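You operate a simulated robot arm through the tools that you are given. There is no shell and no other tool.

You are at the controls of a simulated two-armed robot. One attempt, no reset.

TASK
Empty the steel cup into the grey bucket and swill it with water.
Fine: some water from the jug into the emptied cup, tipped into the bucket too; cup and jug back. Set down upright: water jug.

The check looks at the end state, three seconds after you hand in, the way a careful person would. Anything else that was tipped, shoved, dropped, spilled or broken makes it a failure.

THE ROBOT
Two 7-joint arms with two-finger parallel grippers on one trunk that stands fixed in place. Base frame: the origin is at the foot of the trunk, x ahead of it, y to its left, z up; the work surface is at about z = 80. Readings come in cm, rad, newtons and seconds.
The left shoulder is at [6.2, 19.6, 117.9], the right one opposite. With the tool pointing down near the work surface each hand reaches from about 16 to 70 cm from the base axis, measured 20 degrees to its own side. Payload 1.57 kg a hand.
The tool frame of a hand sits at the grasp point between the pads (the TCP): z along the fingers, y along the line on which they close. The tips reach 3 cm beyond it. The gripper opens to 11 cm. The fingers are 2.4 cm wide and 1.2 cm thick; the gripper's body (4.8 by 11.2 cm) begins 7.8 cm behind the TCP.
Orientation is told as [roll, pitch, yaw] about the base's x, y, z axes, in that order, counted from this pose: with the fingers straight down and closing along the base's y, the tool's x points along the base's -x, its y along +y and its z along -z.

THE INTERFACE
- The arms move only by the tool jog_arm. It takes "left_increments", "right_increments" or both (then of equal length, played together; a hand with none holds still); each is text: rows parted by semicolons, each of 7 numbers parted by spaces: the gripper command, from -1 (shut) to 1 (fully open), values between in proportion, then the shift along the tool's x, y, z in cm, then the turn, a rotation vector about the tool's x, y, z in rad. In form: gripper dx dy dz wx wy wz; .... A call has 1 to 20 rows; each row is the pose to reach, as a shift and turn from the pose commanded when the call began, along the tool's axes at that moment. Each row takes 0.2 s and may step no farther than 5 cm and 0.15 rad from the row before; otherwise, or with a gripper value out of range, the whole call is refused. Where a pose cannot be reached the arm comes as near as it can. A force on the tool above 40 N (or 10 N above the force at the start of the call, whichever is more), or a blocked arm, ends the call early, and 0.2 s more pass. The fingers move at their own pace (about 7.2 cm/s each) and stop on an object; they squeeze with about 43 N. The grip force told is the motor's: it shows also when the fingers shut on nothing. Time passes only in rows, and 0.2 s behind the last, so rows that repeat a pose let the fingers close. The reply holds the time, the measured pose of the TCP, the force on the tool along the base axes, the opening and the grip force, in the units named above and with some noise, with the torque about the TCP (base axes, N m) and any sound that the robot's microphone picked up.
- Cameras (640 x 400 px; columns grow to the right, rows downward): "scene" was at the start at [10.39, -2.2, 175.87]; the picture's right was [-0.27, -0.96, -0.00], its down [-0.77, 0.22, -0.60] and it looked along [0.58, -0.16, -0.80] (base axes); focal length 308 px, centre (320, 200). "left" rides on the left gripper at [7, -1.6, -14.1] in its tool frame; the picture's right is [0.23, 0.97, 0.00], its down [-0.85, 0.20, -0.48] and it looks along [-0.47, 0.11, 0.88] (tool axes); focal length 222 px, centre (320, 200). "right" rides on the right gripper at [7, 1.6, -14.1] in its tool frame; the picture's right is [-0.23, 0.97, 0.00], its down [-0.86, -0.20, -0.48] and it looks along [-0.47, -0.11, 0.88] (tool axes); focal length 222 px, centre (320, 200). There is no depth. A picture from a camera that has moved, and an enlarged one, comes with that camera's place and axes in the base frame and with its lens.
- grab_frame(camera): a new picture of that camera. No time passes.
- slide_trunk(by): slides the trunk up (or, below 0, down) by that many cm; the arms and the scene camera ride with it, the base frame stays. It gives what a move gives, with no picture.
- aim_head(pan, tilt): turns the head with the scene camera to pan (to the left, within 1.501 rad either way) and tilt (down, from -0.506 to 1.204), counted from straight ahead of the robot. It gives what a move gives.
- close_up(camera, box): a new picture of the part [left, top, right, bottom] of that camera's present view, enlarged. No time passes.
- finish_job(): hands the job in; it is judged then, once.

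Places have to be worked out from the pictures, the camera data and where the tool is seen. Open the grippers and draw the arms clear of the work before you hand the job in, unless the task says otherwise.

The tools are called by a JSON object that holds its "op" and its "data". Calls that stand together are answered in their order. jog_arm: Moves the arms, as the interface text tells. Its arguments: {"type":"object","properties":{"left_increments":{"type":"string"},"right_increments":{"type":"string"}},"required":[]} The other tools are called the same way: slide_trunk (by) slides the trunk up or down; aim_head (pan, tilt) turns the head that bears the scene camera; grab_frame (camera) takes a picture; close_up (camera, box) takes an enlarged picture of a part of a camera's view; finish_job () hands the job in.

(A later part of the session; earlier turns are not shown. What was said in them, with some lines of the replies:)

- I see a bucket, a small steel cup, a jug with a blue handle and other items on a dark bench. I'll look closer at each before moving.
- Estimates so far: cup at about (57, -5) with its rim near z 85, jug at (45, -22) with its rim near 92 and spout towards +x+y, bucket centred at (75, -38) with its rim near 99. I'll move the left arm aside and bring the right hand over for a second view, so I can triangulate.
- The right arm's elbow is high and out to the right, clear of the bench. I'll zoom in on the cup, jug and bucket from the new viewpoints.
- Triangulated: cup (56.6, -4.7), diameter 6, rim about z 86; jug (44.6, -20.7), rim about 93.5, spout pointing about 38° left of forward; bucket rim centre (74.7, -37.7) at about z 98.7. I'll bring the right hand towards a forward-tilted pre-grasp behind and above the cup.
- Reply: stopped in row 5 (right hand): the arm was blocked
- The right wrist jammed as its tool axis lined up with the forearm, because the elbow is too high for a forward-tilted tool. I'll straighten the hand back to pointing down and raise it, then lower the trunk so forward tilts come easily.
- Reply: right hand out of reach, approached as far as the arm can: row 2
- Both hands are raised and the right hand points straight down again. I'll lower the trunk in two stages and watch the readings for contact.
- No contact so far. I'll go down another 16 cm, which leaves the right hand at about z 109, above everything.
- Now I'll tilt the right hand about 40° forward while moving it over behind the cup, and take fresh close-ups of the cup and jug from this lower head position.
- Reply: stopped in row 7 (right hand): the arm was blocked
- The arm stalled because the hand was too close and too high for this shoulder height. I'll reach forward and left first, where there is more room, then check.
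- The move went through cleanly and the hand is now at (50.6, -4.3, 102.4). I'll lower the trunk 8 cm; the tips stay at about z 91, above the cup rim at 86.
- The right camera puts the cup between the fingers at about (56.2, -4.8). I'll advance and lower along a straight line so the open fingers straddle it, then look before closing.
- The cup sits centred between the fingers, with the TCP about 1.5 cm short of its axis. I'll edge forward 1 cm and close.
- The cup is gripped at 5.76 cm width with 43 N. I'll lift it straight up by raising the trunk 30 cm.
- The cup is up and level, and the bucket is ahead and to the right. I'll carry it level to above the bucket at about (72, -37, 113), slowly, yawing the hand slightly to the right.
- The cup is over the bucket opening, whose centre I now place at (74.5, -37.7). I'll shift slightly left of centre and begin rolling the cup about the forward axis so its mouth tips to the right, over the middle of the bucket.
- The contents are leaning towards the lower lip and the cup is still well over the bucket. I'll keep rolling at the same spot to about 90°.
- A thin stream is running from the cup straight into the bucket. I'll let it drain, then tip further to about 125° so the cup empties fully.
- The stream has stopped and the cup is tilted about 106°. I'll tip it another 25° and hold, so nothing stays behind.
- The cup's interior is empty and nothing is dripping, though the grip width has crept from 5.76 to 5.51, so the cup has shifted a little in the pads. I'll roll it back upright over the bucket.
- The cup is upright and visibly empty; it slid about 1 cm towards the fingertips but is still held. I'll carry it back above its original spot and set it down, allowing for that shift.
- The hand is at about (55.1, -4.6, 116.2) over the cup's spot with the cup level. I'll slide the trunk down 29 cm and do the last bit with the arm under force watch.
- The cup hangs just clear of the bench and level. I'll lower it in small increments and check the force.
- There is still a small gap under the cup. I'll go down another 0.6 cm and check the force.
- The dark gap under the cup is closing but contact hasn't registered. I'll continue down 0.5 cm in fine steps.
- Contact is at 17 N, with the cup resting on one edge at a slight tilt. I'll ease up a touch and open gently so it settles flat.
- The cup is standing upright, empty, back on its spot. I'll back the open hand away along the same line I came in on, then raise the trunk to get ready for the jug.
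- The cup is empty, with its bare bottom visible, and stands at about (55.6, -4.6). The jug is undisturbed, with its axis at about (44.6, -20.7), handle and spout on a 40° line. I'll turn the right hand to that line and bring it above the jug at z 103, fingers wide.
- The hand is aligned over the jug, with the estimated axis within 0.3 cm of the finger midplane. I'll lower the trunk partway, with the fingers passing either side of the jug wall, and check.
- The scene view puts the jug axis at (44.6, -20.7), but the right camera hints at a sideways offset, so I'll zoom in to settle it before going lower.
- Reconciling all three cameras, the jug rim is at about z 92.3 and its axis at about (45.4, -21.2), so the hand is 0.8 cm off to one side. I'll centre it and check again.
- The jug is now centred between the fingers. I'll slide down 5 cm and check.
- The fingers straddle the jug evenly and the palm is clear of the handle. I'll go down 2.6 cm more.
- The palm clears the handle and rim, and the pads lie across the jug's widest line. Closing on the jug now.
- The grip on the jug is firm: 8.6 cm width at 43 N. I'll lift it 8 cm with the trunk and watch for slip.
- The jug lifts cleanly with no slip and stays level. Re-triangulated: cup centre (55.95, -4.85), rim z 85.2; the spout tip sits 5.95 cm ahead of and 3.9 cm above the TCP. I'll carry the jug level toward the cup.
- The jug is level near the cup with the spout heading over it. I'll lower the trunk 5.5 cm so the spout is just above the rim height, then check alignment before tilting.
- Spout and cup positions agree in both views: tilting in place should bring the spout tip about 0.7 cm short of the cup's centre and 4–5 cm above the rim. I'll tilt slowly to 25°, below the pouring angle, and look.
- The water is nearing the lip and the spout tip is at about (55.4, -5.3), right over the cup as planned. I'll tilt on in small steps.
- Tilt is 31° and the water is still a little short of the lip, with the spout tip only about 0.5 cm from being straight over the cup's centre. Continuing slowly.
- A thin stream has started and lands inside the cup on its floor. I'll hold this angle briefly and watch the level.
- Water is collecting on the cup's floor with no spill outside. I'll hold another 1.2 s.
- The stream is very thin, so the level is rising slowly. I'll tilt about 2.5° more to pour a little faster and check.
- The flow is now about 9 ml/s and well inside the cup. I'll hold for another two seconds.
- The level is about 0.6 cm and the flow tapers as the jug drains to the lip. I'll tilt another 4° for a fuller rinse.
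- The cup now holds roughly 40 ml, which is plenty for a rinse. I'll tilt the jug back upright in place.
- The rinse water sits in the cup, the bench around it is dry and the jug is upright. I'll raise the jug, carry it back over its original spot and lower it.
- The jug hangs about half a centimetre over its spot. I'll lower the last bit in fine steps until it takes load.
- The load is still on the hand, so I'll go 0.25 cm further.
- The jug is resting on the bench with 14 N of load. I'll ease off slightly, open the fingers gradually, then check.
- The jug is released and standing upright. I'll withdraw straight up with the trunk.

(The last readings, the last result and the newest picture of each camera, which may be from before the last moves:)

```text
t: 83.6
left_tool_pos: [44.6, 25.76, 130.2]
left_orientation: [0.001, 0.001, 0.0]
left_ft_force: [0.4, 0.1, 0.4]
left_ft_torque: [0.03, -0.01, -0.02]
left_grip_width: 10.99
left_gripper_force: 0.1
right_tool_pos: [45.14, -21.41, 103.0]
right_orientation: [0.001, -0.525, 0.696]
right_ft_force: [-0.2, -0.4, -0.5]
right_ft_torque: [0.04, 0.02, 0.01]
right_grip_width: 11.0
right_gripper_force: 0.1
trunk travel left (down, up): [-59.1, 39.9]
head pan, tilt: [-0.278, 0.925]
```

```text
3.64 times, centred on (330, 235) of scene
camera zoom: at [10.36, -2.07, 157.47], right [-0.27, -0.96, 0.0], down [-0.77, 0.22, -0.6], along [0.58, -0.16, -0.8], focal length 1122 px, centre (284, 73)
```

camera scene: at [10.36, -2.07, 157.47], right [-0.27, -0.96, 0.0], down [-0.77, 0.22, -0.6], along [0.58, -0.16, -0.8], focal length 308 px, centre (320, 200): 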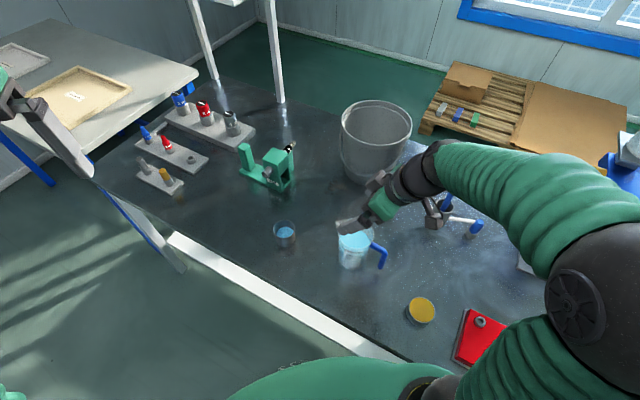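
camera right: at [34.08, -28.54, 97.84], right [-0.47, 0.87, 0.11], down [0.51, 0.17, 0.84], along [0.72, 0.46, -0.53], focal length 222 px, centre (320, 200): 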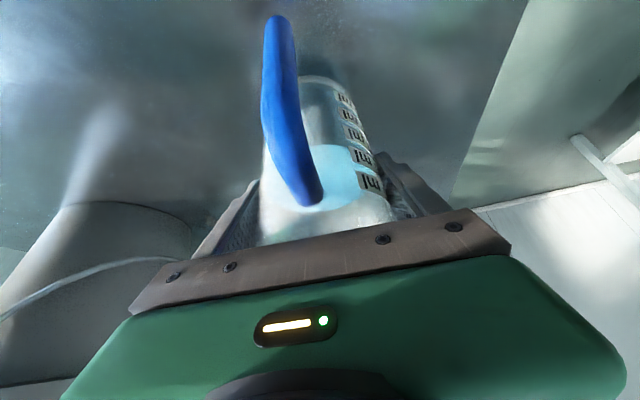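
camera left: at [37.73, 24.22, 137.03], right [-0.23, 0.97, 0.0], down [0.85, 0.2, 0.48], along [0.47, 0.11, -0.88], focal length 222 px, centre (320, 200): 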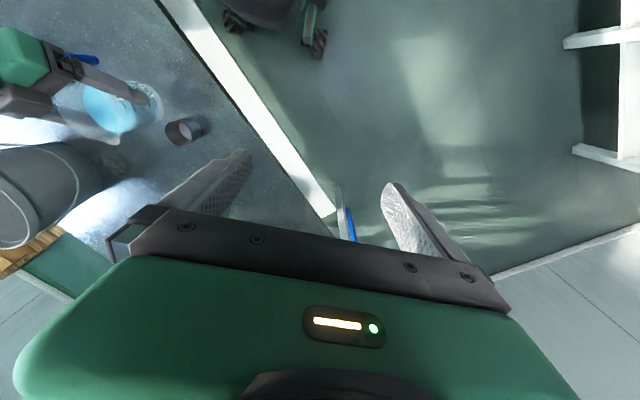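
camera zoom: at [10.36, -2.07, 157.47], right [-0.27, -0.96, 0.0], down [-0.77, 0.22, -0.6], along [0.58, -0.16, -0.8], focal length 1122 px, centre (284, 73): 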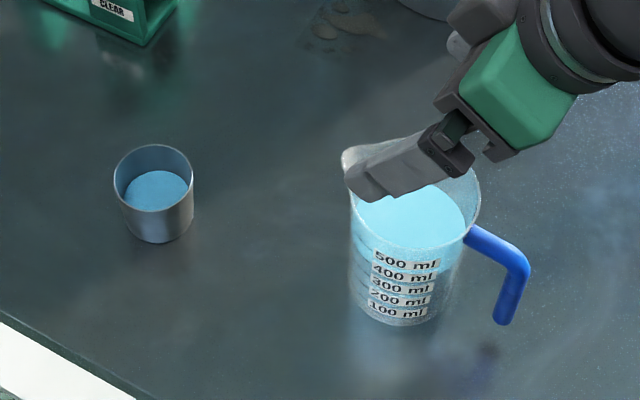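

The jug is back where it stood, upright, with the bench dry. Now I'll return the hand to the cup pre-grasp pose behind and above it, with the same forward tilt but levelled more exactly.

{"op": "jog_arm", "data": {"right_increments": "1 -2.5 1.17 -0.71 0.05 -0.021 0.072; 1 -5 2.34 -1.43 0.1 -0.042 0.143; 1 -7.5 3.5 -2.14 0.15 -0.063 0.215; 1 -10 4.7 -2.86 0.2 -0.084 0.287; 1 -12.6 5.86 -3.57 0.251 -0.104 0.358; 1 -15.1 7 -4.28 0.301 -0.125 0.43; 1 -17.6 8.2 -5 0.351 -0.146 0.501; 1 -20.1 9.37 -5.71 0.401 -0.167 0.573; 1 -20.1 9.37 -5.71 0.401 -0.167 0.573; 1 -20.1 9.37 -5.71 0.401 -0.167 0.573"}}

{"op": "grab_frame", "data": {"camera": "scene"}}

{"op": "close_up", "data": {"camera": "left", "box": [0, 0, 256, 160]}}

```text
t: 85.8
left_tool_pos: [44.55, 25.82, 129.98]
left_orientation: [0.001, 0.0, 0.0]
left_ft_force: [0.7, -0.5, -0.1]
left_ft_torque: [-0.01, 0.03, 0.01]
left_grip_width: 11.01
left_gripper_force: 0.1
right_tool_pos: [50.35, -4.72, 118.0]
right_orientation: [-0.001, -0.699, -0.004]
right_ft_force: [-0.4, -0.5, 0.5]
right_ft_torque: [0.0, -0.02, 0.0]
right_grip_width: 11.01
right_gripper_force: 0.0
trunk travel left (down, up): [-59.1, 39.9]
head pan, tilt: [-0.278, 0.925]
```

```text
taken
camera scene: at [10.31, -2.0, 157.48], right [-0.27, -0.96, 0.0], down [-0.77, 0.22, -0.6], along [0.58, -0.17, -0.8], focal length 308 px, centre (320, 200)
```

scene: 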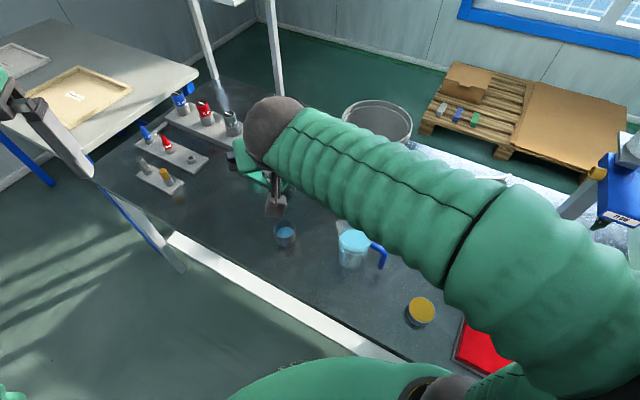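

```text
2.50 times, centred on (128, 80) of left
camera zoom: at [37.66, 24.25, 144.24], right [-0.23, 0.97, 0.0], down [0.85, 0.2, 0.48], along [0.47, 0.11, -0.88], focal length 555 px, centre (800, 500)
```

zoom: 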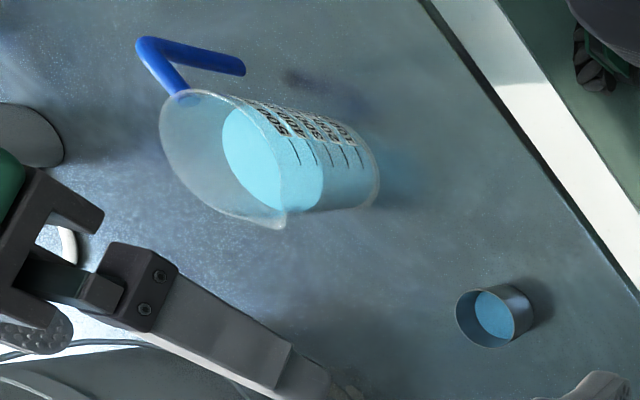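

Everything is in place. I'll lower the trunk 24 cm to z 94 behind the cup and check alignment.

{"op": "slide_trunk", "data": {"by": -24}}

{"op": "grab_frame", "data": {"camera": "right"}}

{"op": "close_up", "data": {"camera": "left", "box": [0, 40, 240, 190]}}

```text
t: 88.3
left_tool_pos: [44.55, 25.88, 106.11]
left_orientation: [0.0, 0.0, 0.0]
left_ft_force: [0.2, -0.2, 1.0]
left_ft_torque: [-0.01, -0.05, 0.02]
left_grip_width: 10.97
left_gripper_force: 0.0
right_tool_pos: [50.3, -4.69, 93.93]
right_orientation: [-0.002, -0.698, -0.001]
right_ft_force: [0.3, -0.1, 0.8]
right_ft_torque: [-0.01, 0.01, 0.0]
right_grip_width: 11.01
right_gripper_force: 0.0
trunk travel left (down, up): [-35.1, 63.9]
head pan, tilt: [-0.278, 0.925]
```

```text
taken
camera right: at [35.85, -3.04, 100.42], right [0.18, 0.97, 0.14], down [0.35, -0.2, 0.92], along [0.92, -0.11, -0.37], focal length 222 px, centre (320, 200)
```

right: 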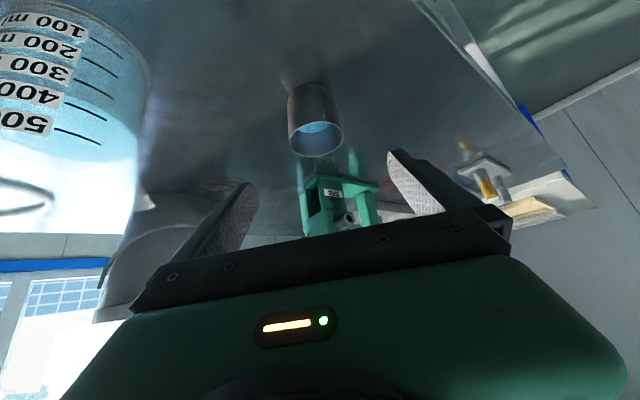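

```text
2.67 times, centred on (120, 115) of left
camera zoom: at [37.65, 24.27, 120.24], right [-0.23, 0.97, 0.0], down [0.85, 0.2, 0.48], along [0.47, 0.11, -0.88], focal length 592 px, centre (853, 427)
```

zoom: 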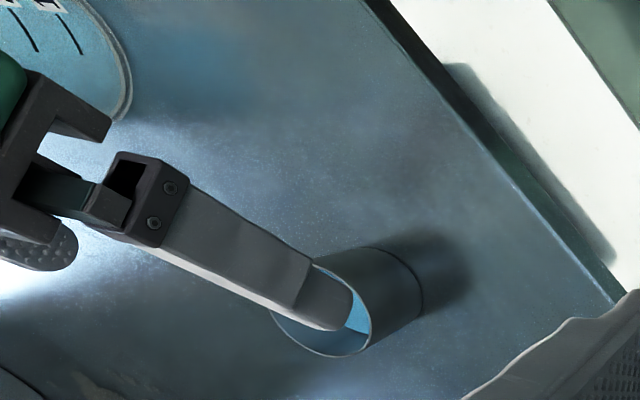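

The cup is centred between the fingers. I'll approach along the tool axis to a slightly deeper grasp than before and check before closing.

{"op": "jog_arm", "data": {"right_increments": "1 0.3 -0.03 2 0 0 0; 1 0.6 -0.06 4 0 0 0; 1 0.9 -0.1 6 0 0 0; 1 1.2 -0.13 8 0 0 0; 1 1.5 -0.16 9.8 0 0 0; 1 1.8 -0.17 11.32 0 0 0; 1 1.8 -0.17 11.32 0 0 0"}}

{"op": "grab_frame", "data": {"camera": "right"}}

{"op": "close_up", "data": {"camera": "left", "box": [0, 40, 240, 190]}}

```text
t: 89.9
left_tool_pos: [44.56, 25.74, 106.16]
left_orientation: [0.001, -0.001, -0.001]
left_ft_force: [0.5, 0.5, 0.2]
left_ft_torque: [0.01, -0.01, 0.03]
left_grip_width: 11.0
left_gripper_force: 0.1
right_tool_pos: [56.2, -4.95, 84.03]
right_orientation: [-0.002, -0.698, -0.002]
right_ft_force: [0.4, 0.8, 0.7]
right_ft_torque: [0.01, -0.01, -0.03]
right_grip_width: 11.02
right_gripper_force: 0.1
trunk travel left (down, up): [-35.1, 63.9]
head pan, tilt: [-0.278, 0.925]
```

```text
taken
camera right: at [41.76, -3.22, 90.53], right [0.18, 0.97, 0.14], down [0.35, -0.2, 0.92], along [0.92, -0.11, -0.37], focal length 222 px, centre (320, 200)
```

right: 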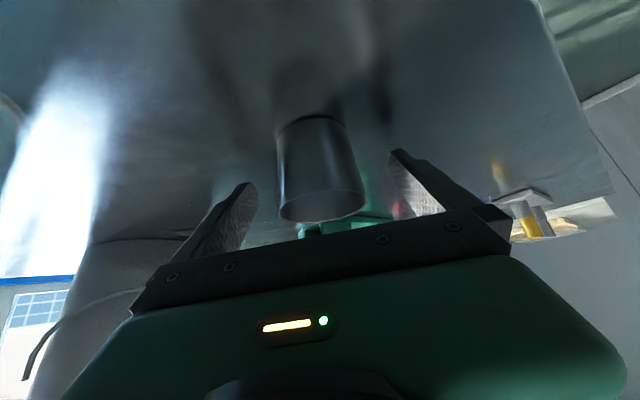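

```text
2.67 times, centred on (120, 115) of left
camera zoom: at [37.63, 24.27, 120.25], right [-0.23, 0.97, 0.0], down [0.85, 0.2, 0.48], along [0.47, 0.11, -0.88], focal length 592 px, centre (853, 427)
```

zoom: 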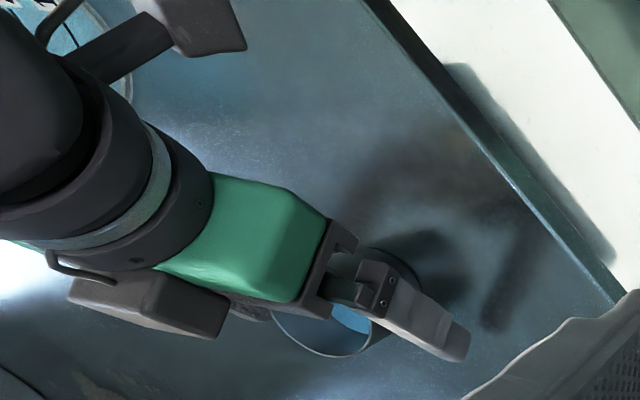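

The fingers are level with and just past the cup's axis, the cup centred. Closing on it.

{"op": "jog_arm", "data": {"right_increments": "0.6 0 0 0 0 0 0; 0.3 0 0 0 0 0 0; 0.1 0 0 0 0 0 0; -0.3 0 0 0 0 0 0; -1 0 0 0 0 0 0; -1 0 0 0 0 0 0; -1 0 0 0 0 0 0"}}

{"op": "close_up", "data": {"camera": "right", "box": [220, 80, 420, 240]}}

{"op": "close_up", "data": {"camera": "left", "box": [80, 100, 200, 180]}}

```text
t: 91.5
left_tool_pos: [44.53, 25.85, 106.17]
left_orientation: [0.0, -0.001, 0.001]
left_ft_force: [-0.4, 0.4, -0.3]
left_ft_torque: [0.02, -0.04, 0.01]
left_grip_width: 10.99
left_gripper_force: 0.0
right_tool_pos: [56.23, -4.78, 84.19]
right_orientation: [-0.001, -0.698, -0.001]
right_ft_force: [0.5, 0.1, 0.1]
right_ft_torque: [0.0, -0.06, 0.03]
right_grip_width: 5.46
right_gripper_force: 43.0
trunk travel left (down, up): [-35.1, 63.9]
head pan, tilt: [-0.278, 0.925]
```

```text
2.50 times, centred on (320, 160) of right
camera zoom: at [41.78, -3.23, 90.54], right [0.18, 0.97, 0.14], down [0.35, -0.2, 0.92], along [0.92, -0.11, -0.37], focal length 555 px, centre (320, 300)
```

zoom: 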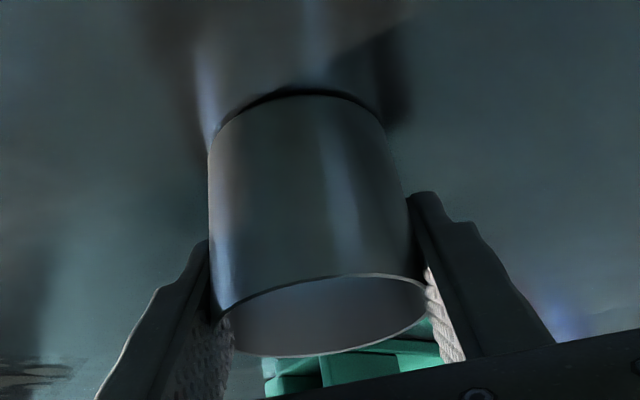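

```text
5.00 times, centred on (140, 140) of left
camera zoom: at [37.67, 24.27, 120.23], right [-0.23, 0.97, 0.0], down [0.85, 0.2, 0.48], along [0.47, 0.11, -0.88], focal length 1111 px, centre (1220, 500)
```

zoom: 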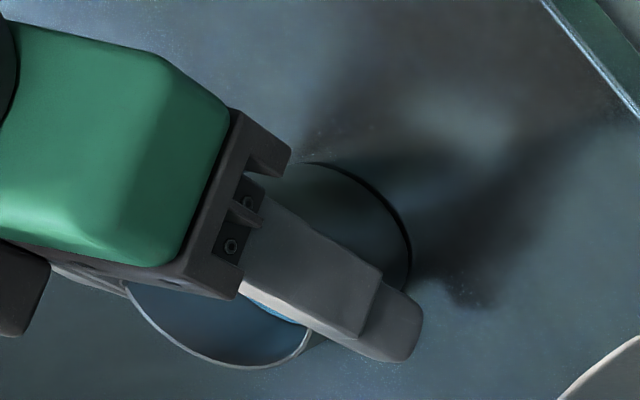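

The grip reads 5.46 cm at 43 N, the same width it held steadily at before. I'll lift a little and check that it holds level.

{"op": "slide_trunk", "data": {"by": 4}}

{"op": "close_up", "data": {"camera": "right", "box": [220, 80, 420, 240]}}

{"op": "close_up", "data": {"camera": "left", "box": [40, 80, 220, 190]}}

```text
t: 92.3
left_tool_pos: [44.61, 25.9, 110.06]
left_orientation: [0.0, 0.001, 0.0]
left_ft_force: [-1.0, 0.1, -0.5]
left_ft_torque: [0.0, 0.0, -0.04]
left_grip_width: 10.99
left_gripper_force: 0.1
right_tool_pos: [56.22, -4.92, 88.08]
right_orientation: [-0.002, -0.695, -0.003]
right_ft_force: [0.6, -0.5, -1.6]
right_ft_torque: [0.03, 0.01, 0.0]
right_grip_width: 5.41
right_gripper_force: 43.6
trunk travel left (down, up): [-39.1, 59.9]
head pan, tilt: [-0.278, 0.925]
```

```text
2.50 times, centred on (320, 160) of right
camera zoom: at [41.82, -3.23, 94.51], right [0.18, 0.97, 0.14], down [0.35, -0.2, 0.92], along [0.92, -0.11, -0.37], focal length 555 px, centre (320, 300)
```

zoom: 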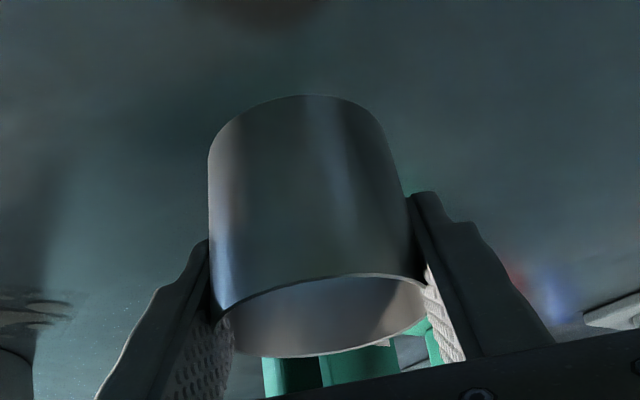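

```text
3.56 times, centred on (130, 135) of left
camera zoom: at [37.73, 24.27, 124.21], right [-0.23, 0.97, 0.0], down [0.85, 0.2, 0.48], along [0.47, 0.11, -0.88], focal length 790 px, centre (996, 431)
```

zoom: 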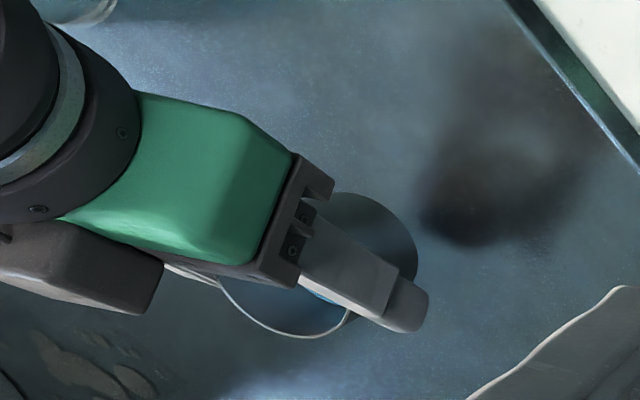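

The cup hangs level and hasn't moved in the fingers. I'll continue the lift to bucket-clearing height.

{"op": "slide_trunk", "data": {"by": 26}}

{"op": "close_up", "data": {"camera": "right", "box": [220, 80, 420, 240]}}

```text
t: 95.0
left_tool_pos: [44.61, 25.85, 136.15]
left_orientation: [0.001, 0.0, -0.001]
left_ft_force: [0.4, -0.2, -0.4]
left_ft_torque: [0.0, -0.03, 0.02]
left_grip_width: 11.01
left_gripper_force: 0.1
right_tool_pos: [56.27, -4.81, 114.01]
right_orientation: [-0.002, -0.696, -0.001]
right_ft_force: [0.5, -0.9, -1.6]
right_ft_torque: [-0.02, 0.02, -0.02]
right_grip_width: 5.43
right_gripper_force: 43.6
trunk travel left (down, up): [-65.1, 33.9]
head pan, tilt: [-0.278, 0.925]
```

```text
2.50 times, centred on (320, 160) of right
camera zoom: at [41.83, -3.21, 120.52], right [0.18, 0.97, 0.14], down [0.35, -0.2, 0.92], along [0.92, -0.11, -0.37], focal length 555 px, centre (320, 300)
```

zoom: 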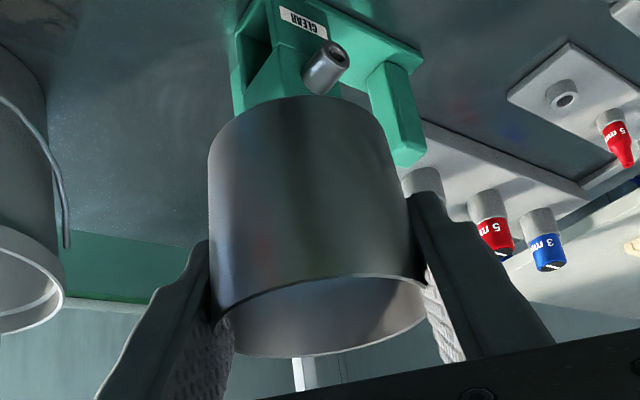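

The cup is stable, still 5.43 cm. I'll carry the rinse water to the bucket, to the same spot used before.

{"op": "jog_arm", "data": {"right_increments": "-1 -0.9 -1.93 0.76 0.017 0 0.02; -1 -1.8 -3.86 1.51 0.034 0 0.04; -1 -2.7 -5.8 2.27 0.051 0 0.06; -1 -3.6 -7.73 3.03 0.068 0 0.08; -1 -4.5 -9.66 3.78 0.084 0 0.101; -1 -5.4 -11.6 4.54 0.101 0 0.121; -1 -6.3 -13.5 5.29 0.118 0 0.141; -1 -7.2 -15.45 6.05 0.135 0 0.161; -1 -8.1 -17.4 6.81 0.152 0 0.181; -1 -9 -19.3 7.56 0.169 0 0.201; -1 -9.9 -21.2 8.32 0.186 0 0.221; -1 -10.8 -23.2 9.08 0.203 0 0.242; -1 -11.7 -25.1 9.83 0.219 0 0.262; -1 -12.6 -27 10.6 0.236 0 0.282; -1 -13.5 -29 11.3 0.253 0 0.302; -1 -14.4 -30.9 12.1 0.27 0 0.322; -1 -14.4 -30.9 12.1 0.27 0 0.322"}}

{"op": "grab_frame", "data": {"camera": "right"}}

{"op": "close_up", "data": {"camera": "scene", "box": [300, 30, 460, 200]}}

```text
t: 98.6
left_tool_pos: [44.54, 25.58, 136.08]
left_orientation: [0.0, -0.003, 0.0]
left_ft_force: [-0.5, -0.8, 0.8]
left_ft_torque: [0.01, 0.01, -0.01]
left_grip_width: 11.02
left_gripper_force: 0.2
right_tool_pos: [75.06, -36.04, 114.1]
right_orientation: [-0.001, -0.698, -0.423]
right_ft_force: [0.2, 0.6, 0.0]
right_ft_torque: [0.0, -0.01, -0.04]
right_grip_width: 5.46
right_gripper_force: 42.8
trunk travel left (down, up): [-65.1, 33.9]
head pan, tilt: [-0.278, 0.925]
```

```text
taken
camera right: at [62.5, -28.52, 120.56], right [0.56, 0.82, 0.15], down [0.24, -0.32, 0.92], along [0.8, -0.48, -0.37], focal length 222 px, centre (320, 200)
```

right: 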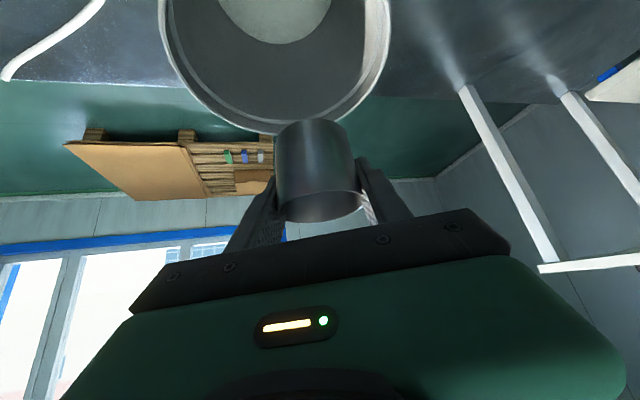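

```text
2.35 times, centred on (380, 115) of scene
camera zoom: at [10.5, -2.13, 163.46], right [-0.27, -0.96, 0.0], down [-0.77, 0.22, -0.6], along [0.58, -0.16, -0.8], focal length 726 px, centre (179, 400)
```

zoom: 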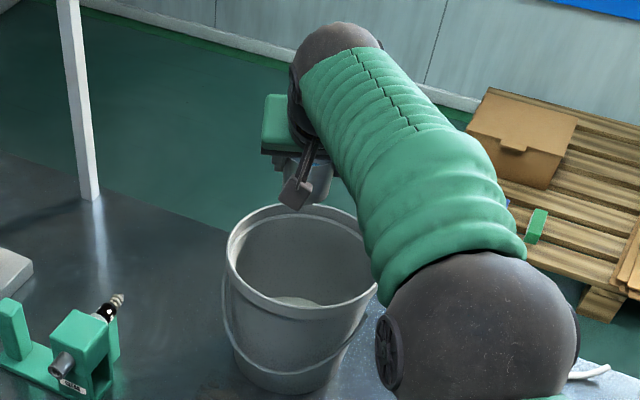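

The cup is over the bucket as before. I'll roll it about the forward axis to about 65° and let the water run out.

{"op": "jog_arm", "data": {"right_increments": "-1 0 0 0 -0.08 0 0.067; -1 0 0 0 -0.16 0 0.134; -1 0 0 0 -0.24 0 0.201; -1 0 0 0 -0.32 0 0.269; -1 0 0 0 -0.4 0 0.336; -1 0 0 0 -0.48 0 0.403; -1 0 0 0 -0.56 0 0.47; -1 0 0 0 -0.64 0 0.537; -1 0 0 0 -0.72 0 0.604; -1 0 0 0 -0.8 0 0.672; -1 0 0 0 -0.88 0 0.739; -1 0 0 0 -0.88 0 0.739; -1 0 0 0 -0.88 0 0.739"}}

{"op": "grab_frame", "data": {"camera": "right"}}

{"op": "close_up", "data": {"camera": "scene", "box": [320, 40, 480, 200]}}

```text
t: 101.4
left_tool_pos: [44.48, 25.69, 136.18]
left_orientation: [0.0, 0.0, 0.003]
left_ft_force: [0.0, -0.1, -0.4]
left_ft_torque: [0.02, -0.03, 0.02]
left_grip_width: 10.99
left_gripper_force: 0.0
right_tool_pos: [74.93, -35.89, 114.08]
right_orientation: [1.24, -0.264, -1.078]
right_ft_force: [-0.6, -0.5, -1.3]
right_ft_torque: [0.03, 0.01, 0.04]
right_grip_width: 5.47
right_gripper_force: 43.2
trunk travel left (down, up): [-65.1, 33.9]
head pan, tilt: [-0.278, 0.925]
```

```text
taken
camera right: at [59.72, -34.72, 118.23], right [0.27, 0.17, 0.95], down [-0.06, -0.98, 0.19], along [0.96, -0.11, -0.25], focal length 222 px, centre (320, 200)
```

right: 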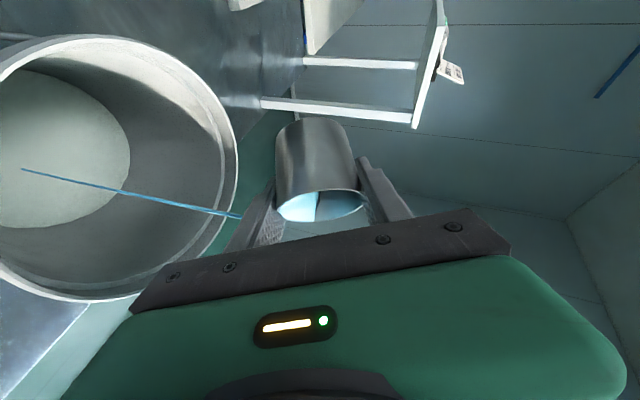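

```text
2.50 times, centred on (400, 120) of scene
camera zoom: at [10.48, -2.18, 163.46], right [-0.27, -0.96, 0.0], down [-0.77, 0.22, -0.6], along [0.58, -0.16, -0.8], focal length 771 px, centre (120, 400)
```

zoom: 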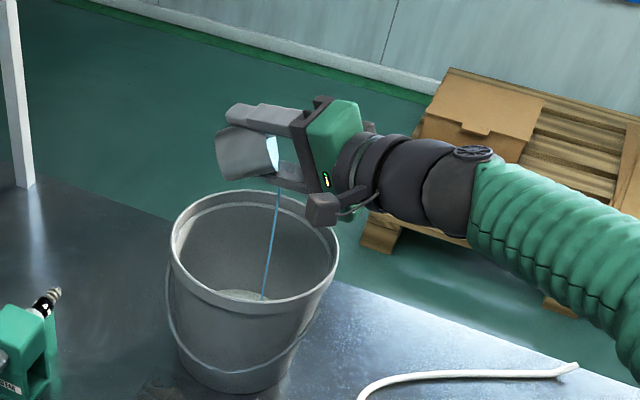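

The blue rinse stream is falling inside the bucket. I'll let it run, then tip on past horizontal to drain it fully.

{"op": "jog_arm", "data": {"right_increments": "-1 0 0 0 0 0 0; -1 0 0 0 0 0 0; -1 0 0 0 0 0 0; -1 0 0 0 0 0 0; -1 -0.1 0.4 -0.1 -0.06 0 0.05; -1 -0.2 0.8 -0.3 -0.12 0 0.101; -1 -0.3 1.2 -0.4 -0.18 0 0.151; -1 -0.4 1.6 -0.5 -0.24 0 0.201; -1 -0.5 1.83 -0.63 -0.3 0 0.252; -1 -0.5 1.83 -0.63 -0.36 0 0.302; -1 -0.5 1.83 -0.63 -0.42 0 0.353; -1 -0.5 1.83 -0.63 -0.48 0 0.403; -1 -0.5 1.83 -0.63 -0.54 0 0.453; -1 -0.5 1.83 -0.63 -0.6 0 0.504; -1 -0.5 1.83 -0.63 -0.6 0 0.504; -1 -0.5 1.83 -0.63 -0.6 0 0.504; -1 -0.5 1.83 -0.63 -0.6 0 0.504; -1 -0.5 1.83 -0.63 -0.6 0 0.504"}}

{"op": "close_up", "data": {"camera": "right", "box": [220, 90, 420, 240]}}

{"op": "close_up", "data": {"camera": "scene", "box": [320, 40, 480, 200]}}

```text
t: 105.2
left_tool_pos: [44.71, 25.63, 136.15]
left_orientation: [0.0, 0.001, 0.001]
left_ft_force: [-0.1, -0.3, -0.3]
left_ft_torque: [0.0, 0.01, 0.0]
left_grip_width: 10.99
left_gripper_force: 0.1
right_tool_pos: [74.96, -35.96, 116.11]
right_orientation: [1.852, 0.231, -1.09]
right_ft_force: [0.2, -0.1, -0.6]
right_ft_torque: [0.0, 0.0, 0.01]
right_grip_width: 5.43
right_gripper_force: 43.4
trunk travel left (down, up): [-65.1, 33.9]
head pan, tilt: [-0.278, 0.925]
```

```text
2.67 times, centred on (320, 165) of right
camera zoom: at [59.14, -36.01, 115.43], right [-0.04, -0.51, 0.86], down [-0.01, -0.86, -0.51], along [1.0, -0.02, 0.03], focal length 592 px, centre (320, 293)
```

zoom: 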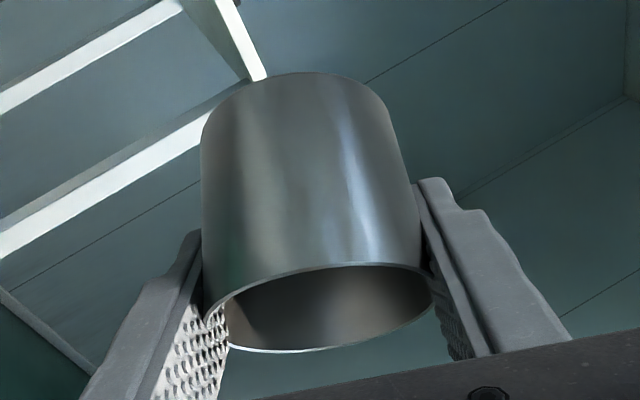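

```text
2.50 times, centred on (400, 120) of scene
camera zoom: at [10.47, -2.26, 163.46], right [-0.27, -0.96, 0.0], down [-0.77, 0.22, -0.6], along [0.58, -0.16, -0.8], focal length 771 px, centre (120, 400)
```

zoom: 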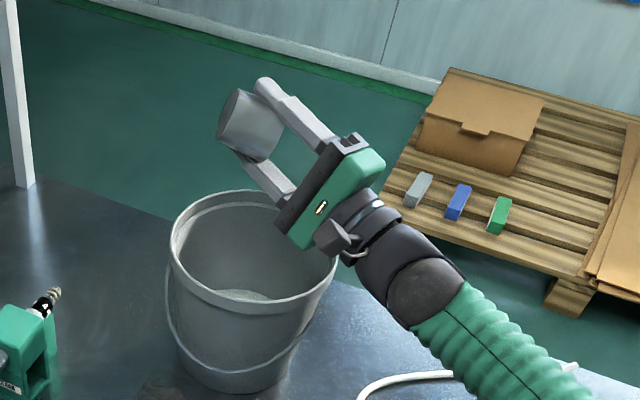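

The stream has stopped and the grip is steady at 5.43 cm. I'll tip about 15° more for the last drops, then roll back upright over the bucket.

{"op": "jog_arm", "data": {"right_increments": "-1 0.1 0.5 0.1 -0.1 0 0.084; -1 0.2 1 0.2 -0.2 0 0.168; -1 0.2 1 0.2 -0.2 0 0.168; -1 0.2 1 0.2 -0.2 0 0.168; -1 0.2 1 0.2 -0.2 0 0.168; -1 0.2 1 0.2 -0.1 0 0.084; -1 0.2 1 0.2 0 0 0; -1 0.2 1 0.2 0.1 0 -0.084; -1 0.2 1 0.2 0.2 0 -0.168; -1 0.2 1 0.2 0.3 0 -0.252; -1 0.2 1 0.2 0.4 0 -0.336; -1 0.2 1 0.2 0.4 0 -0.336"}}

{"op": "jog_arm", "data": {"right_increments": "-1 0 0 0 0.1 0 -0.084; -1 0 0 0 0.2 0 -0.168; -1 0 0 0 0.3 0 -0.252; -1 0 0 0 0.4 0 -0.336; -1 0 0 0 0.5 0 -0.42; -1 0 0 0 0.6 0 -0.504; -1 0 0 0 0.7 0 -0.588; -1 0 0 0 0.8 0 -0.671; -1 0 0 0 0.9 0 -0.755; -1 0 0 0 1 0 -0.839; -1 0 0 0 1.08 0 -0.907; -1 0 0 0 1.08 0 -0.907"}}

{"op": "grab_frame", "data": {"camera": "right"}}

{"op": "close_up", "data": {"camera": "scene", "box": [300, 30, 460, 200]}}

```text
t: 107.8
left_tool_pos: [44.54, 25.66, 136.14]
left_orientation: [0.001, 0.0, 0.0]
left_ft_force: [-0.6, 0.5, 0.8]
left_ft_torque: [0.03, 0.03, -0.03]
left_grip_width: 11.02
left_gripper_force: 0.1
right_tool_pos: [74.77, -36.06, 117.17]
right_orientation: [1.446, -0.103, -1.114]
right_ft_force: [-0.1, -0.7, -0.6]
right_ft_torque: [0.0, 0.01, -0.02]
right_grip_width: 5.44
right_gripper_force: 43.4
trunk travel left (down, up): [-65.1, 33.9]
head pan, tilt: [-0.278, 0.925]
```

```text
t: 110.4
left_tool_pos: [44.48, 25.77, 136.05]
left_orientation: [-0.002, 0.001, 0.0]
left_ft_force: [0.2, -0.4, -0.3]
left_ft_torque: [0.02, -0.03, -0.01]
left_grip_width: 10.99
left_gripper_force: 0.0
right_tool_pos: [74.83, -35.94, 117.17]
right_orientation: [-0.001, -0.699, -0.419]
right_ft_force: [0.2, -0.2, -0.8]
right_ft_torque: [-0.02, -0.01, 0.03]
right_grip_width: 5.42
right_gripper_force: 43.0
trunk travel left (down, up): [-65.1, 33.9]
head pan, tilt: [-0.278, 0.925]
```

```text
taken
camera right: at [62.42, -28.57, 123.55], right [0.56, 0.82, 0.14], down [0.24, -0.32, 0.92], along [0.8, -0.48, -0.37], focal length 222 px, centre (320, 200)
```

right: 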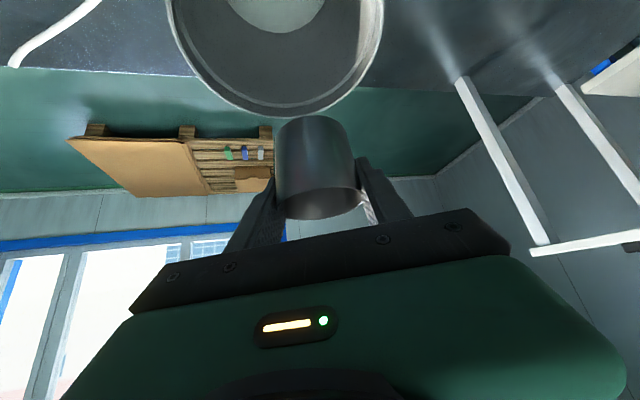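

```text
2.35 times, centred on (380, 115) of scene
camera zoom: at [10.5, -2.1, 163.46], right [-0.27, -0.96, 0.0], down [-0.77, 0.22, -0.6], along [0.58, -0.16, -0.8], focal length 726 px, centre (179, 400)
```

zoom: 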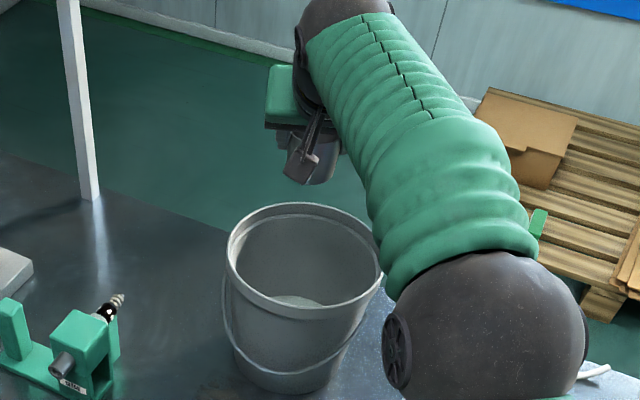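

The cup is upright, empty and firmly held. I'll carry it back to above its original place.

{"op": "jog_arm", "data": {"right_increments": "-1 2.07 1.94 -1.6 -0.025 0 -0.029; -1 4.15 3.87 -3.21 -0.049 0 -0.059; -1 6.22 5.81 -4.81 -0.074 0 -0.088; -1 8.29 7.75 -6.42 -0.098 0 -0.117; -1 10.4 9.68 -8.02 -0.123 0 -0.146; -1 12.4 11.6 -9.63 -0.147 0 -0.176; -1 14.5 13.6 -11.2 -0.172 0 -0.205; -1 16.6 15.5 -12.8 -0.196 0 -0.234; -1 18.7 17.4 -14.4 -0.221 0 -0.263; -1 20.7 19.4 -16 -0.245 0 -0.293; -1 22.8 21.3 -17.65 -0.27 0 -0.322; -1 22.8 21.3 -17.65 -0.27 0 -0.322; -1 22.8 21.3 -17.65 -0.27 0 -0.322"}}

{"op": "grab_frame", "data": {"camera": "right"}}

```text
t: 113.2
left_tool_pos: [44.61, 25.87, 136.02]
left_orientation: [-0.001, 0.0, 0.0]
left_ft_force: [-1.1, -0.1, -0.6]
left_ft_torque: [0.0, 0.03, 0.01]
left_grip_width: 11.0
left_gripper_force: 0.0
right_tool_pos: [57.42, -4.7, 116.09]
right_orientation: [-0.003, -0.698, -0.002]
right_ft_force: [-0.2, 0.5, -0.6]
right_ft_torque: [0.0, -0.04, 0.01]
right_grip_width: 5.45
right_gripper_force: 43.1
trunk travel left (down, up): [-65.1, 33.9]
head pan, tilt: [-0.278, 0.925]
```

```text
taken
camera right: at [42.96, -3.0, 122.45], right [0.18, 0.97, 0.14], down [0.35, -0.2, 0.92], along [0.92, -0.11, -0.37], focal length 222 px, centre (320, 200)
```

right: 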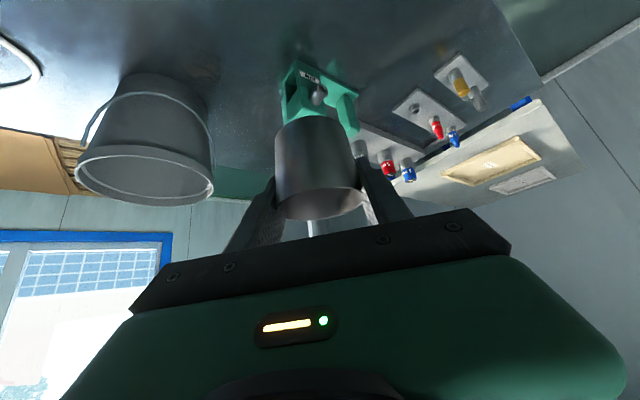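

The hand is at (57.3, -4.7, 116.1) with the cup level. I'll lower the trunk 30.5 cm, then feel for contact with the arm.

{"op": "slide_trunk", "data": {"by": -30.5}}

{"op": "jog_arm", "data": {"right_increments": "-1 0.32 0 0.38 0 0 0; -1 0.64 0 0.77 0 0 0; -1 0.77 0 0.92 0 0 0; -1 0.77 0 0.92 0 0 0"}}

{"op": "close_up", "data": {"camera": "right", "box": [220, 80, 420, 240]}}

```text
t: 116.2
left_tool_pos: [44.38, 25.9, 105.64]
left_orientation: [-0.001, 0.002, 0.001]
left_ft_force: [-0.1, 0.0, 0.3]
left_ft_torque: [0.01, 0.0, -0.01]
left_grip_width: 11.01
left_gripper_force: 0.0
right_tool_pos: [57.29, -4.56, 85.54]
right_orientation: [-0.001, -0.699, -0.002]
right_ft_force: [-1.1, -0.1, -0.7]
right_ft_torque: [0.0, -0.02, 0.0]
right_grip_width: 5.45
right_gripper_force: 43.6
trunk travel left (down, up): [-34.6, 64.4]
head pan, tilt: [-0.278, 0.925]
```

```text
t: 117.2
left_tool_pos: [44.57, 25.96, 105.54]
left_orientation: [0.001, 0.0, -0.002]
left_ft_force: [-0.2, 0.0, -0.2]
left_ft_torque: [0.0, -0.01, 0.0]
left_grip_width: 10.99
left_gripper_force: 0.0
right_tool_pos: [57.35, -4.65, 84.42]
right_orientation: [-0.001, -0.698, -0.001]
right_ft_force: [-0.3, -0.4, -0.4]
right_ft_torque: [0.0, 0.01, 0.01]
right_grip_width: 5.46
right_gripper_force: 43.0
trunk travel left (down, up): [-34.6, 64.4]
head pan, tilt: [-0.278, 0.925]
```

```text
2.50 times, centred on (320, 160) of right
camera zoom: at [42.91, -3.01, 90.77], right [0.18, 0.97, 0.14], down [0.35, -0.2, 0.92], along [0.92, -0.11, -0.37], focal length 555 px, centre (320, 300)
```

zoom: 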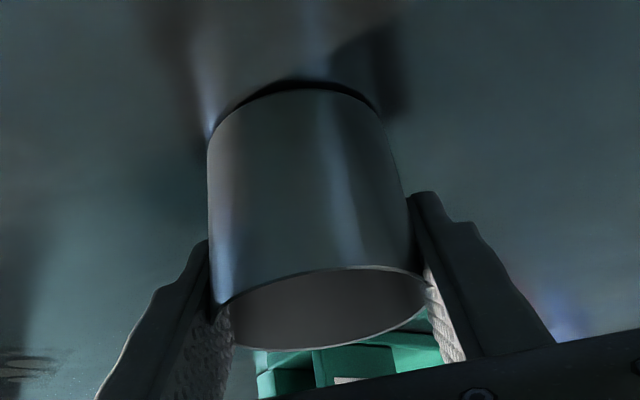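

Only a hairline gap is left under the cup. I'll lower another 0.3 cm and check the force.

{"op": "jog_arm", "data": {"right_increments": "-1 0.08 0 0.1 0 0 0; -1 0.16 0 0.19 0 0 0; -1 0.21 0 0.25 0 0 0; -1 0.21 0 0.25 0 0 0"}}

{"op": "close_up", "data": {"camera": "right", "box": [220, 80, 420, 240]}}

```text
t: 118.2
left_tool_pos: [44.39, 25.84, 105.71]
left_orientation: [0.0, -0.003, 0.002]
left_ft_force: [0.5, 0.0, 0.2]
left_ft_torque: [0.0, 0.0, 0.03]
left_grip_width: 11.01
left_gripper_force: 0.0
right_tool_pos: [57.25, -4.58, 84.31]
right_orientation: [0.001, -0.703, -0.002]
right_ft_force: [4.1, -0.6, 19.9]
right_ft_torque: [-0.04, -0.06, -0.02]
right_grip_width: 5.45
right_gripper_force: 43.0
trunk travel left (down, up): [-34.6, 64.4]
head pan, tilt: [-0.278, 0.925]
```

```text
2.50 times, centred on (320, 160) of right
camera zoom: at [42.86, -3.02, 90.66], right [0.18, 0.97, 0.15], down [0.34, -0.2, 0.92], along [0.92, -0.11, -0.37], focal length 555 px, centre (320, 300)
```

zoom: 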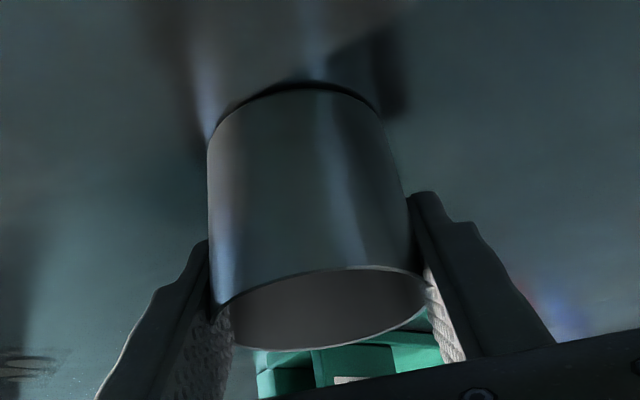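

The cup is on the bench with 20 N of load. I'll ease up 0.2 cm of command, then open gradually.

{"op": "jog_arm", "data": {"right_increments": "-1 -0.13 0 -0.15 0 0 0; 0.03 -0.13 0 -0.15 0 0 0; 0.1 -0.13 0 -0.15 0 0 0; 0.25 -0.13 0 -0.15 0 0 0; 0.6 -0.13 0 -0.15 0 0 0; 1 -0.13 0 -0.15 0 0 0; 1 -0.13 0 -0.15 0 0 0; 1 -0.13 0 -0.15 0 0 0"}}

{"op": "grab_frame", "data": {"camera": "right"}}

{"op": "close_up", "data": {"camera": "left", "box": [0, 60, 256, 220]}}

```text
t: 120.0
left_tool_pos: [44.44, 25.91, 105.54]
left_orientation: [0.002, 0.0, 0.0]
left_ft_force: [0.1, -0.6, 0.1]
left_ft_torque: [-0.01, 0.01, -0.04]
left_grip_width: 10.99
left_gripper_force: 0.0
right_tool_pos: [57.35, -4.57, 84.21]
right_orientation: [-0.001, -0.699, -0.002]
right_ft_force: [0.4, 0.3, -0.6]
right_ft_torque: [0.02, 0.03, -0.02]
right_grip_width: 10.99
right_gripper_force: 0.1
trunk travel left (down, up): [-34.6, 64.4]
head pan, tilt: [-0.278, 0.925]
```

```text
taken
camera right: at [42.94, -3.01, 90.65], right [0.18, 0.97, 0.14], down [0.35, -0.2, 0.92], along [0.92, -0.11, -0.37], focal length 222 px, centre (320, 200)
```

right: 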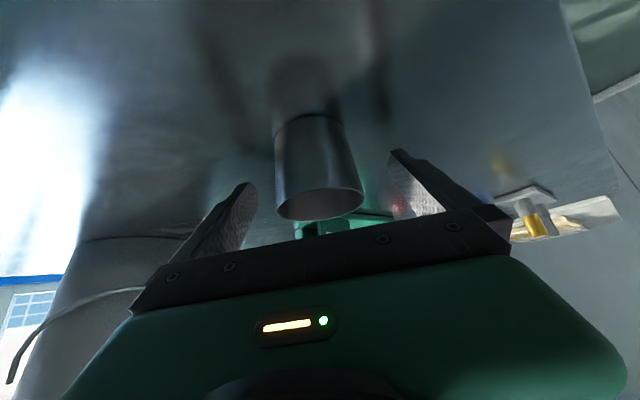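

```text
2.50 times, centred on (128, 140) of left
camera zoom: at [37.67, 24.28, 119.73], right [-0.23, 0.97, 0.0], down [0.85, 0.2, 0.48], along [0.47, 0.11, -0.88], focal length 555 px, centre (800, 350)
```

zoom: 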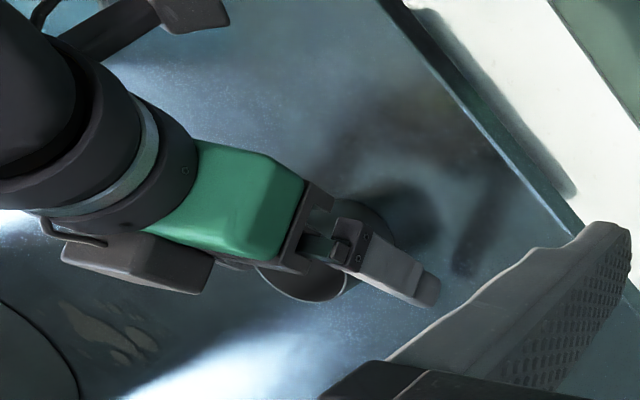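

The cup is standing free. I'll back the open hand out the way it came, then raise the trunk clear.

{"op": "jog_arm", "data": {"right_increments": "1 -0.3 0.03 -2 0 0 0; 1 -0.6 0.06 -4 0 0 0; 1 -0.9 0.09 -6 0 0 0; 1 -1.2 0.12 -8 0 0 0; 1 -1.5 0.15 -9.8 0 0 0; 1 -1.8 0.17 -11.3 0 0 0; 1 -1.8 0.17 -11.3 0 0 0"}}

{"op": "slide_trunk", "data": {"by": 35}}

{"op": "grab_frame", "data": {"camera": "scene"}}

{"op": "close_up", "data": {"camera": "scene", "box": [250, 190, 410, 300]}}

{"op": "close_up", "data": {"camera": "left", "box": [0, 0, 256, 160]}}

```text
t: 121.7
left_tool_pos: [44.68, 25.83, 105.44]
left_orientation: [-0.001, 0.0, 0.001]
left_ft_force: [0.0, 0.1, 0.2]
left_ft_torque: [0.05, 0.01, 0.03]
left_grip_width: 10.99
left_gripper_force: 0.1
right_tool_pos: [51.36, -4.47, 94.09]
right_orientation: [-0.002, -0.697, -0.001]
right_ft_force: [0.5, 0.9, -0.5]
right_ft_torque: [0.0, 0.0, -0.04]
right_grip_width: 11.02
right_gripper_force: 0.1
trunk travel left (down, up): [-34.6, 64.4]
head pan, tilt: [-0.278, 0.925]
```

```text
t: 125.1
left_tool_pos: [44.58, 25.92, 140.56]
left_orientation: [-0.002, -0.001, 0.0]
left_ft_force: [0.4, 0.0, -1.1]
left_ft_torque: [0.02, 0.0, -0.01]
left_grip_width: 10.95
left_gripper_force: 0.0
right_tool_pos: [51.41, -4.46, 129.02]
right_orientation: [-0.003, -0.697, -0.003]
right_ft_force: [-0.3, -0.4, 0.3]
right_ft_torque: [0.0, 0.02, -0.01]
right_grip_width: 10.99
right_gripper_force: 0.1
trunk travel left (down, up): [-69.6, 29.4]
head pan, tilt: [-0.278, 0.925]
```

```text
taken
camera scene: at [10.37, -1.96, 167.97], right [-0.27, -0.96, 0.0], down [-0.77, 0.22, -0.6], along [0.58, -0.17, -0.8], focal length 308 px, centre (320, 200)
```

scene: 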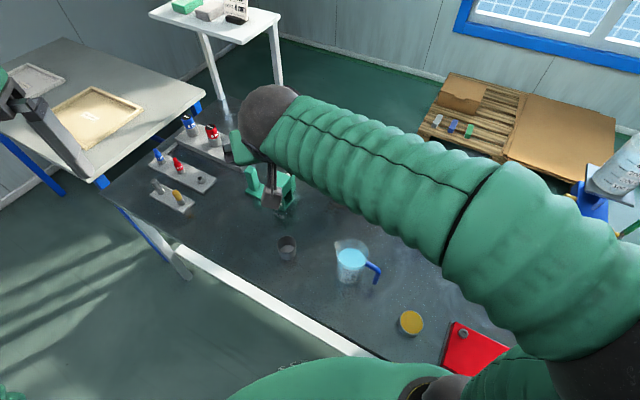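

```text
3.64 times, centred on (330, 245) of scene
camera zoom: at [10.37, -1.96, 167.97], right [-0.27, -0.96, 0.0], down [-0.77, 0.22, -0.6], along [0.58, -0.17, -0.8], focal length 1122 px, centre (284, 36)
```

zoom: 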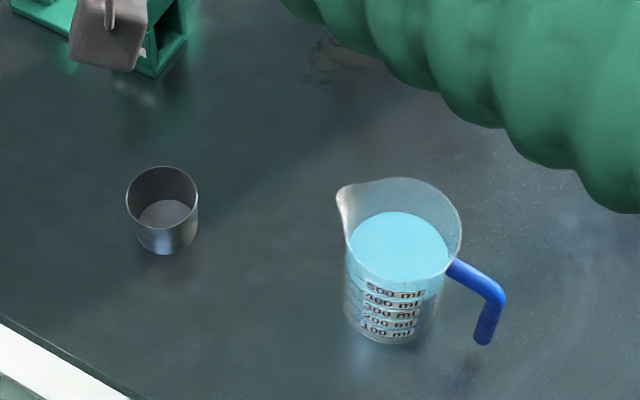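

```text
2.50 times, centred on (128, 80) of left
camera zoom: at [37.71, 24.29, 154.73], right [-0.23, 0.97, 0.0], down [0.85, 0.2, 0.48], along [0.47, 0.11, -0.88], focal length 555 px, centre (800, 500)
```

zoom: 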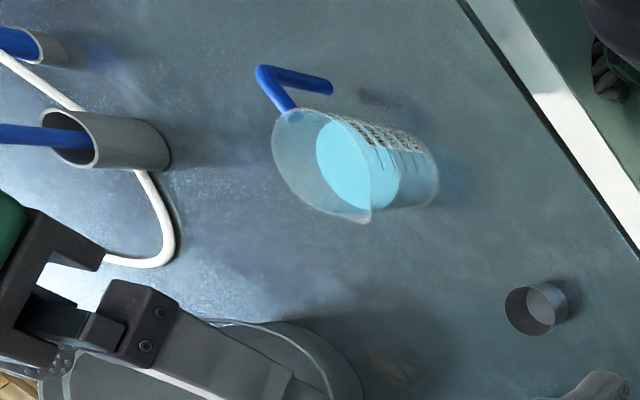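

The cup (57.1, -4.7) and jug are back in place, upright, with the cup empty and the bench dry. I'll swing the right hand back to its high starting pose, clear of the work.

{"op": "jog_arm", "data": {"right_increments": "1 0 -3.3 -1.63 0 0.087 0; 1 0 -6.6 -3.27 0 0.174 0; 1 0 -9.9 -4.9 0 0.261 0; 1 0 -13.2 -6.53 0 0.348 0; 1 0 -16.5 -8.16 0 0.435 0; 1 0 -19.9 -9.8 0 0.523 0; 1 0 -23.2 -11.4 0 0.61 0; 1 0 -26.5 -13.06 0 0.697 0; 1 0 -26.5 -13.06 0 0.697 0; 1 0 -26.5 -13.06 0 0.697 0"}}

{"op": "grab_frame", "data": {"camera": "scene"}}

{"op": "grab_frame", "data": {"camera": "right"}}

{"op": "close_up", "data": {"camera": "scene", "box": [240, 120, 440, 300]}}

```text
t: 127.3
left_tool_pos: [44.52, 25.73, 140.58]
left_orientation: [0.0, -0.002, -0.001]
left_ft_force: [0.0, -1.0, -0.5]
left_ft_torque: [-0.04, 0.01, 0.0]
left_grip_width: 11.02
left_gripper_force: 0.1
right_tool_pos: [42.79, -30.94, 139.04]
right_orientation: [0.0, 0.0, -0.001]
right_ft_force: [0.1, -0.3, -0.6]
right_ft_torque: [-0.02, 0.01, 0.01]
right_grip_width: 11.0
right_gripper_force: 0.1
trunk travel left (down, up): [-69.6, 29.4]
head pan, tilt: [-0.278, 0.925]
```

```text
taken
camera scene: at [10.32, -2.01, 167.98], right [-0.27, -0.96, 0.0], down [-0.77, 0.22, -0.6], along [0.58, -0.16, -0.8], focal length 308 px, centre (320, 200)
```

scene: 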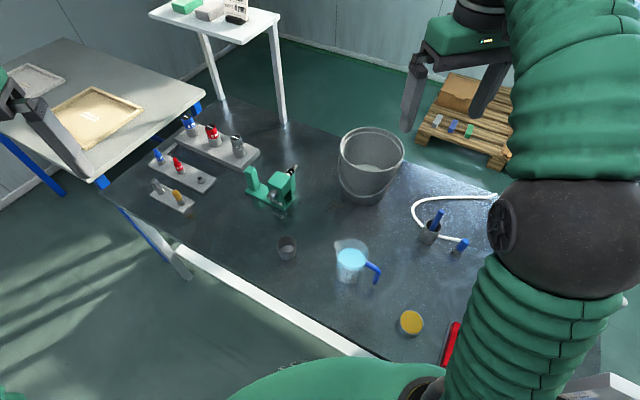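

```text
taken
camera right: at [35.93, -29.34, 153.25], right [0.23, 0.97, 0.0], down [0.85, -0.2, 0.48], along [0.47, -0.11, -0.88], focal length 222 px, centre (320, 200)
```

right: 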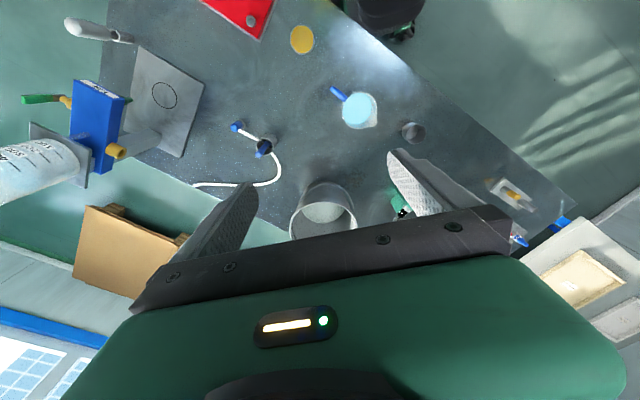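

```text
2.22 times, centred on (340, 210) of scene
camera zoom: at [10.32, -2.01, 167.98], right [-0.27, -0.96, 0.0], down [-0.77, 0.22, -0.6], along [0.58, -0.16, -0.8], focal length 686 px, centre (276, 178)
```

zoom: 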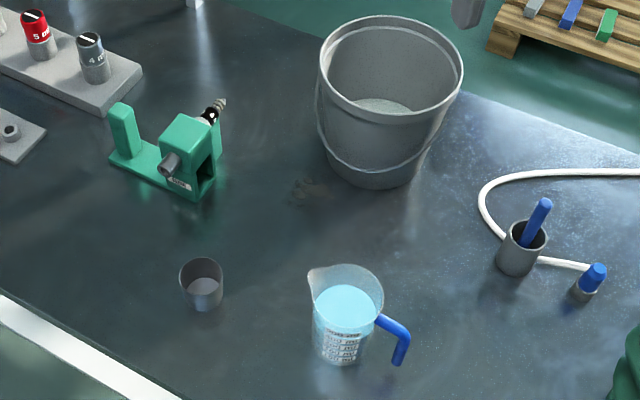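

The final views show the cup empty and upright on its spot, the jug upright where it stood and the bucket unmoved. The bench is dry, and both arms are clear with grippers open, so I'm handing in.

{"op": "finish_job", "data": {}}

```text
The job is handed in.
```

The steel cup has been emptied into the grey bucket, rinsed once with about 40 ml of water from the jug, and that rinse was tipped into the bucket too.

- **Cup:** it is empty and upright, within a few millimetres of where I first located it.
- **Jug:** it is standing upright where it was, with the rest of its water in it.
- **Bench:** it looked dry in the last pictures, and I saw nothing else tipped, moved or spilled. The smudge near the bucket was there from the start.
- **Arms:** both are drawn clear of the work with the grippers open.

During the first emptying the cup slid about 1 cm in the fingers. It was never dropped, and I corrected for this when setting it down the second time.
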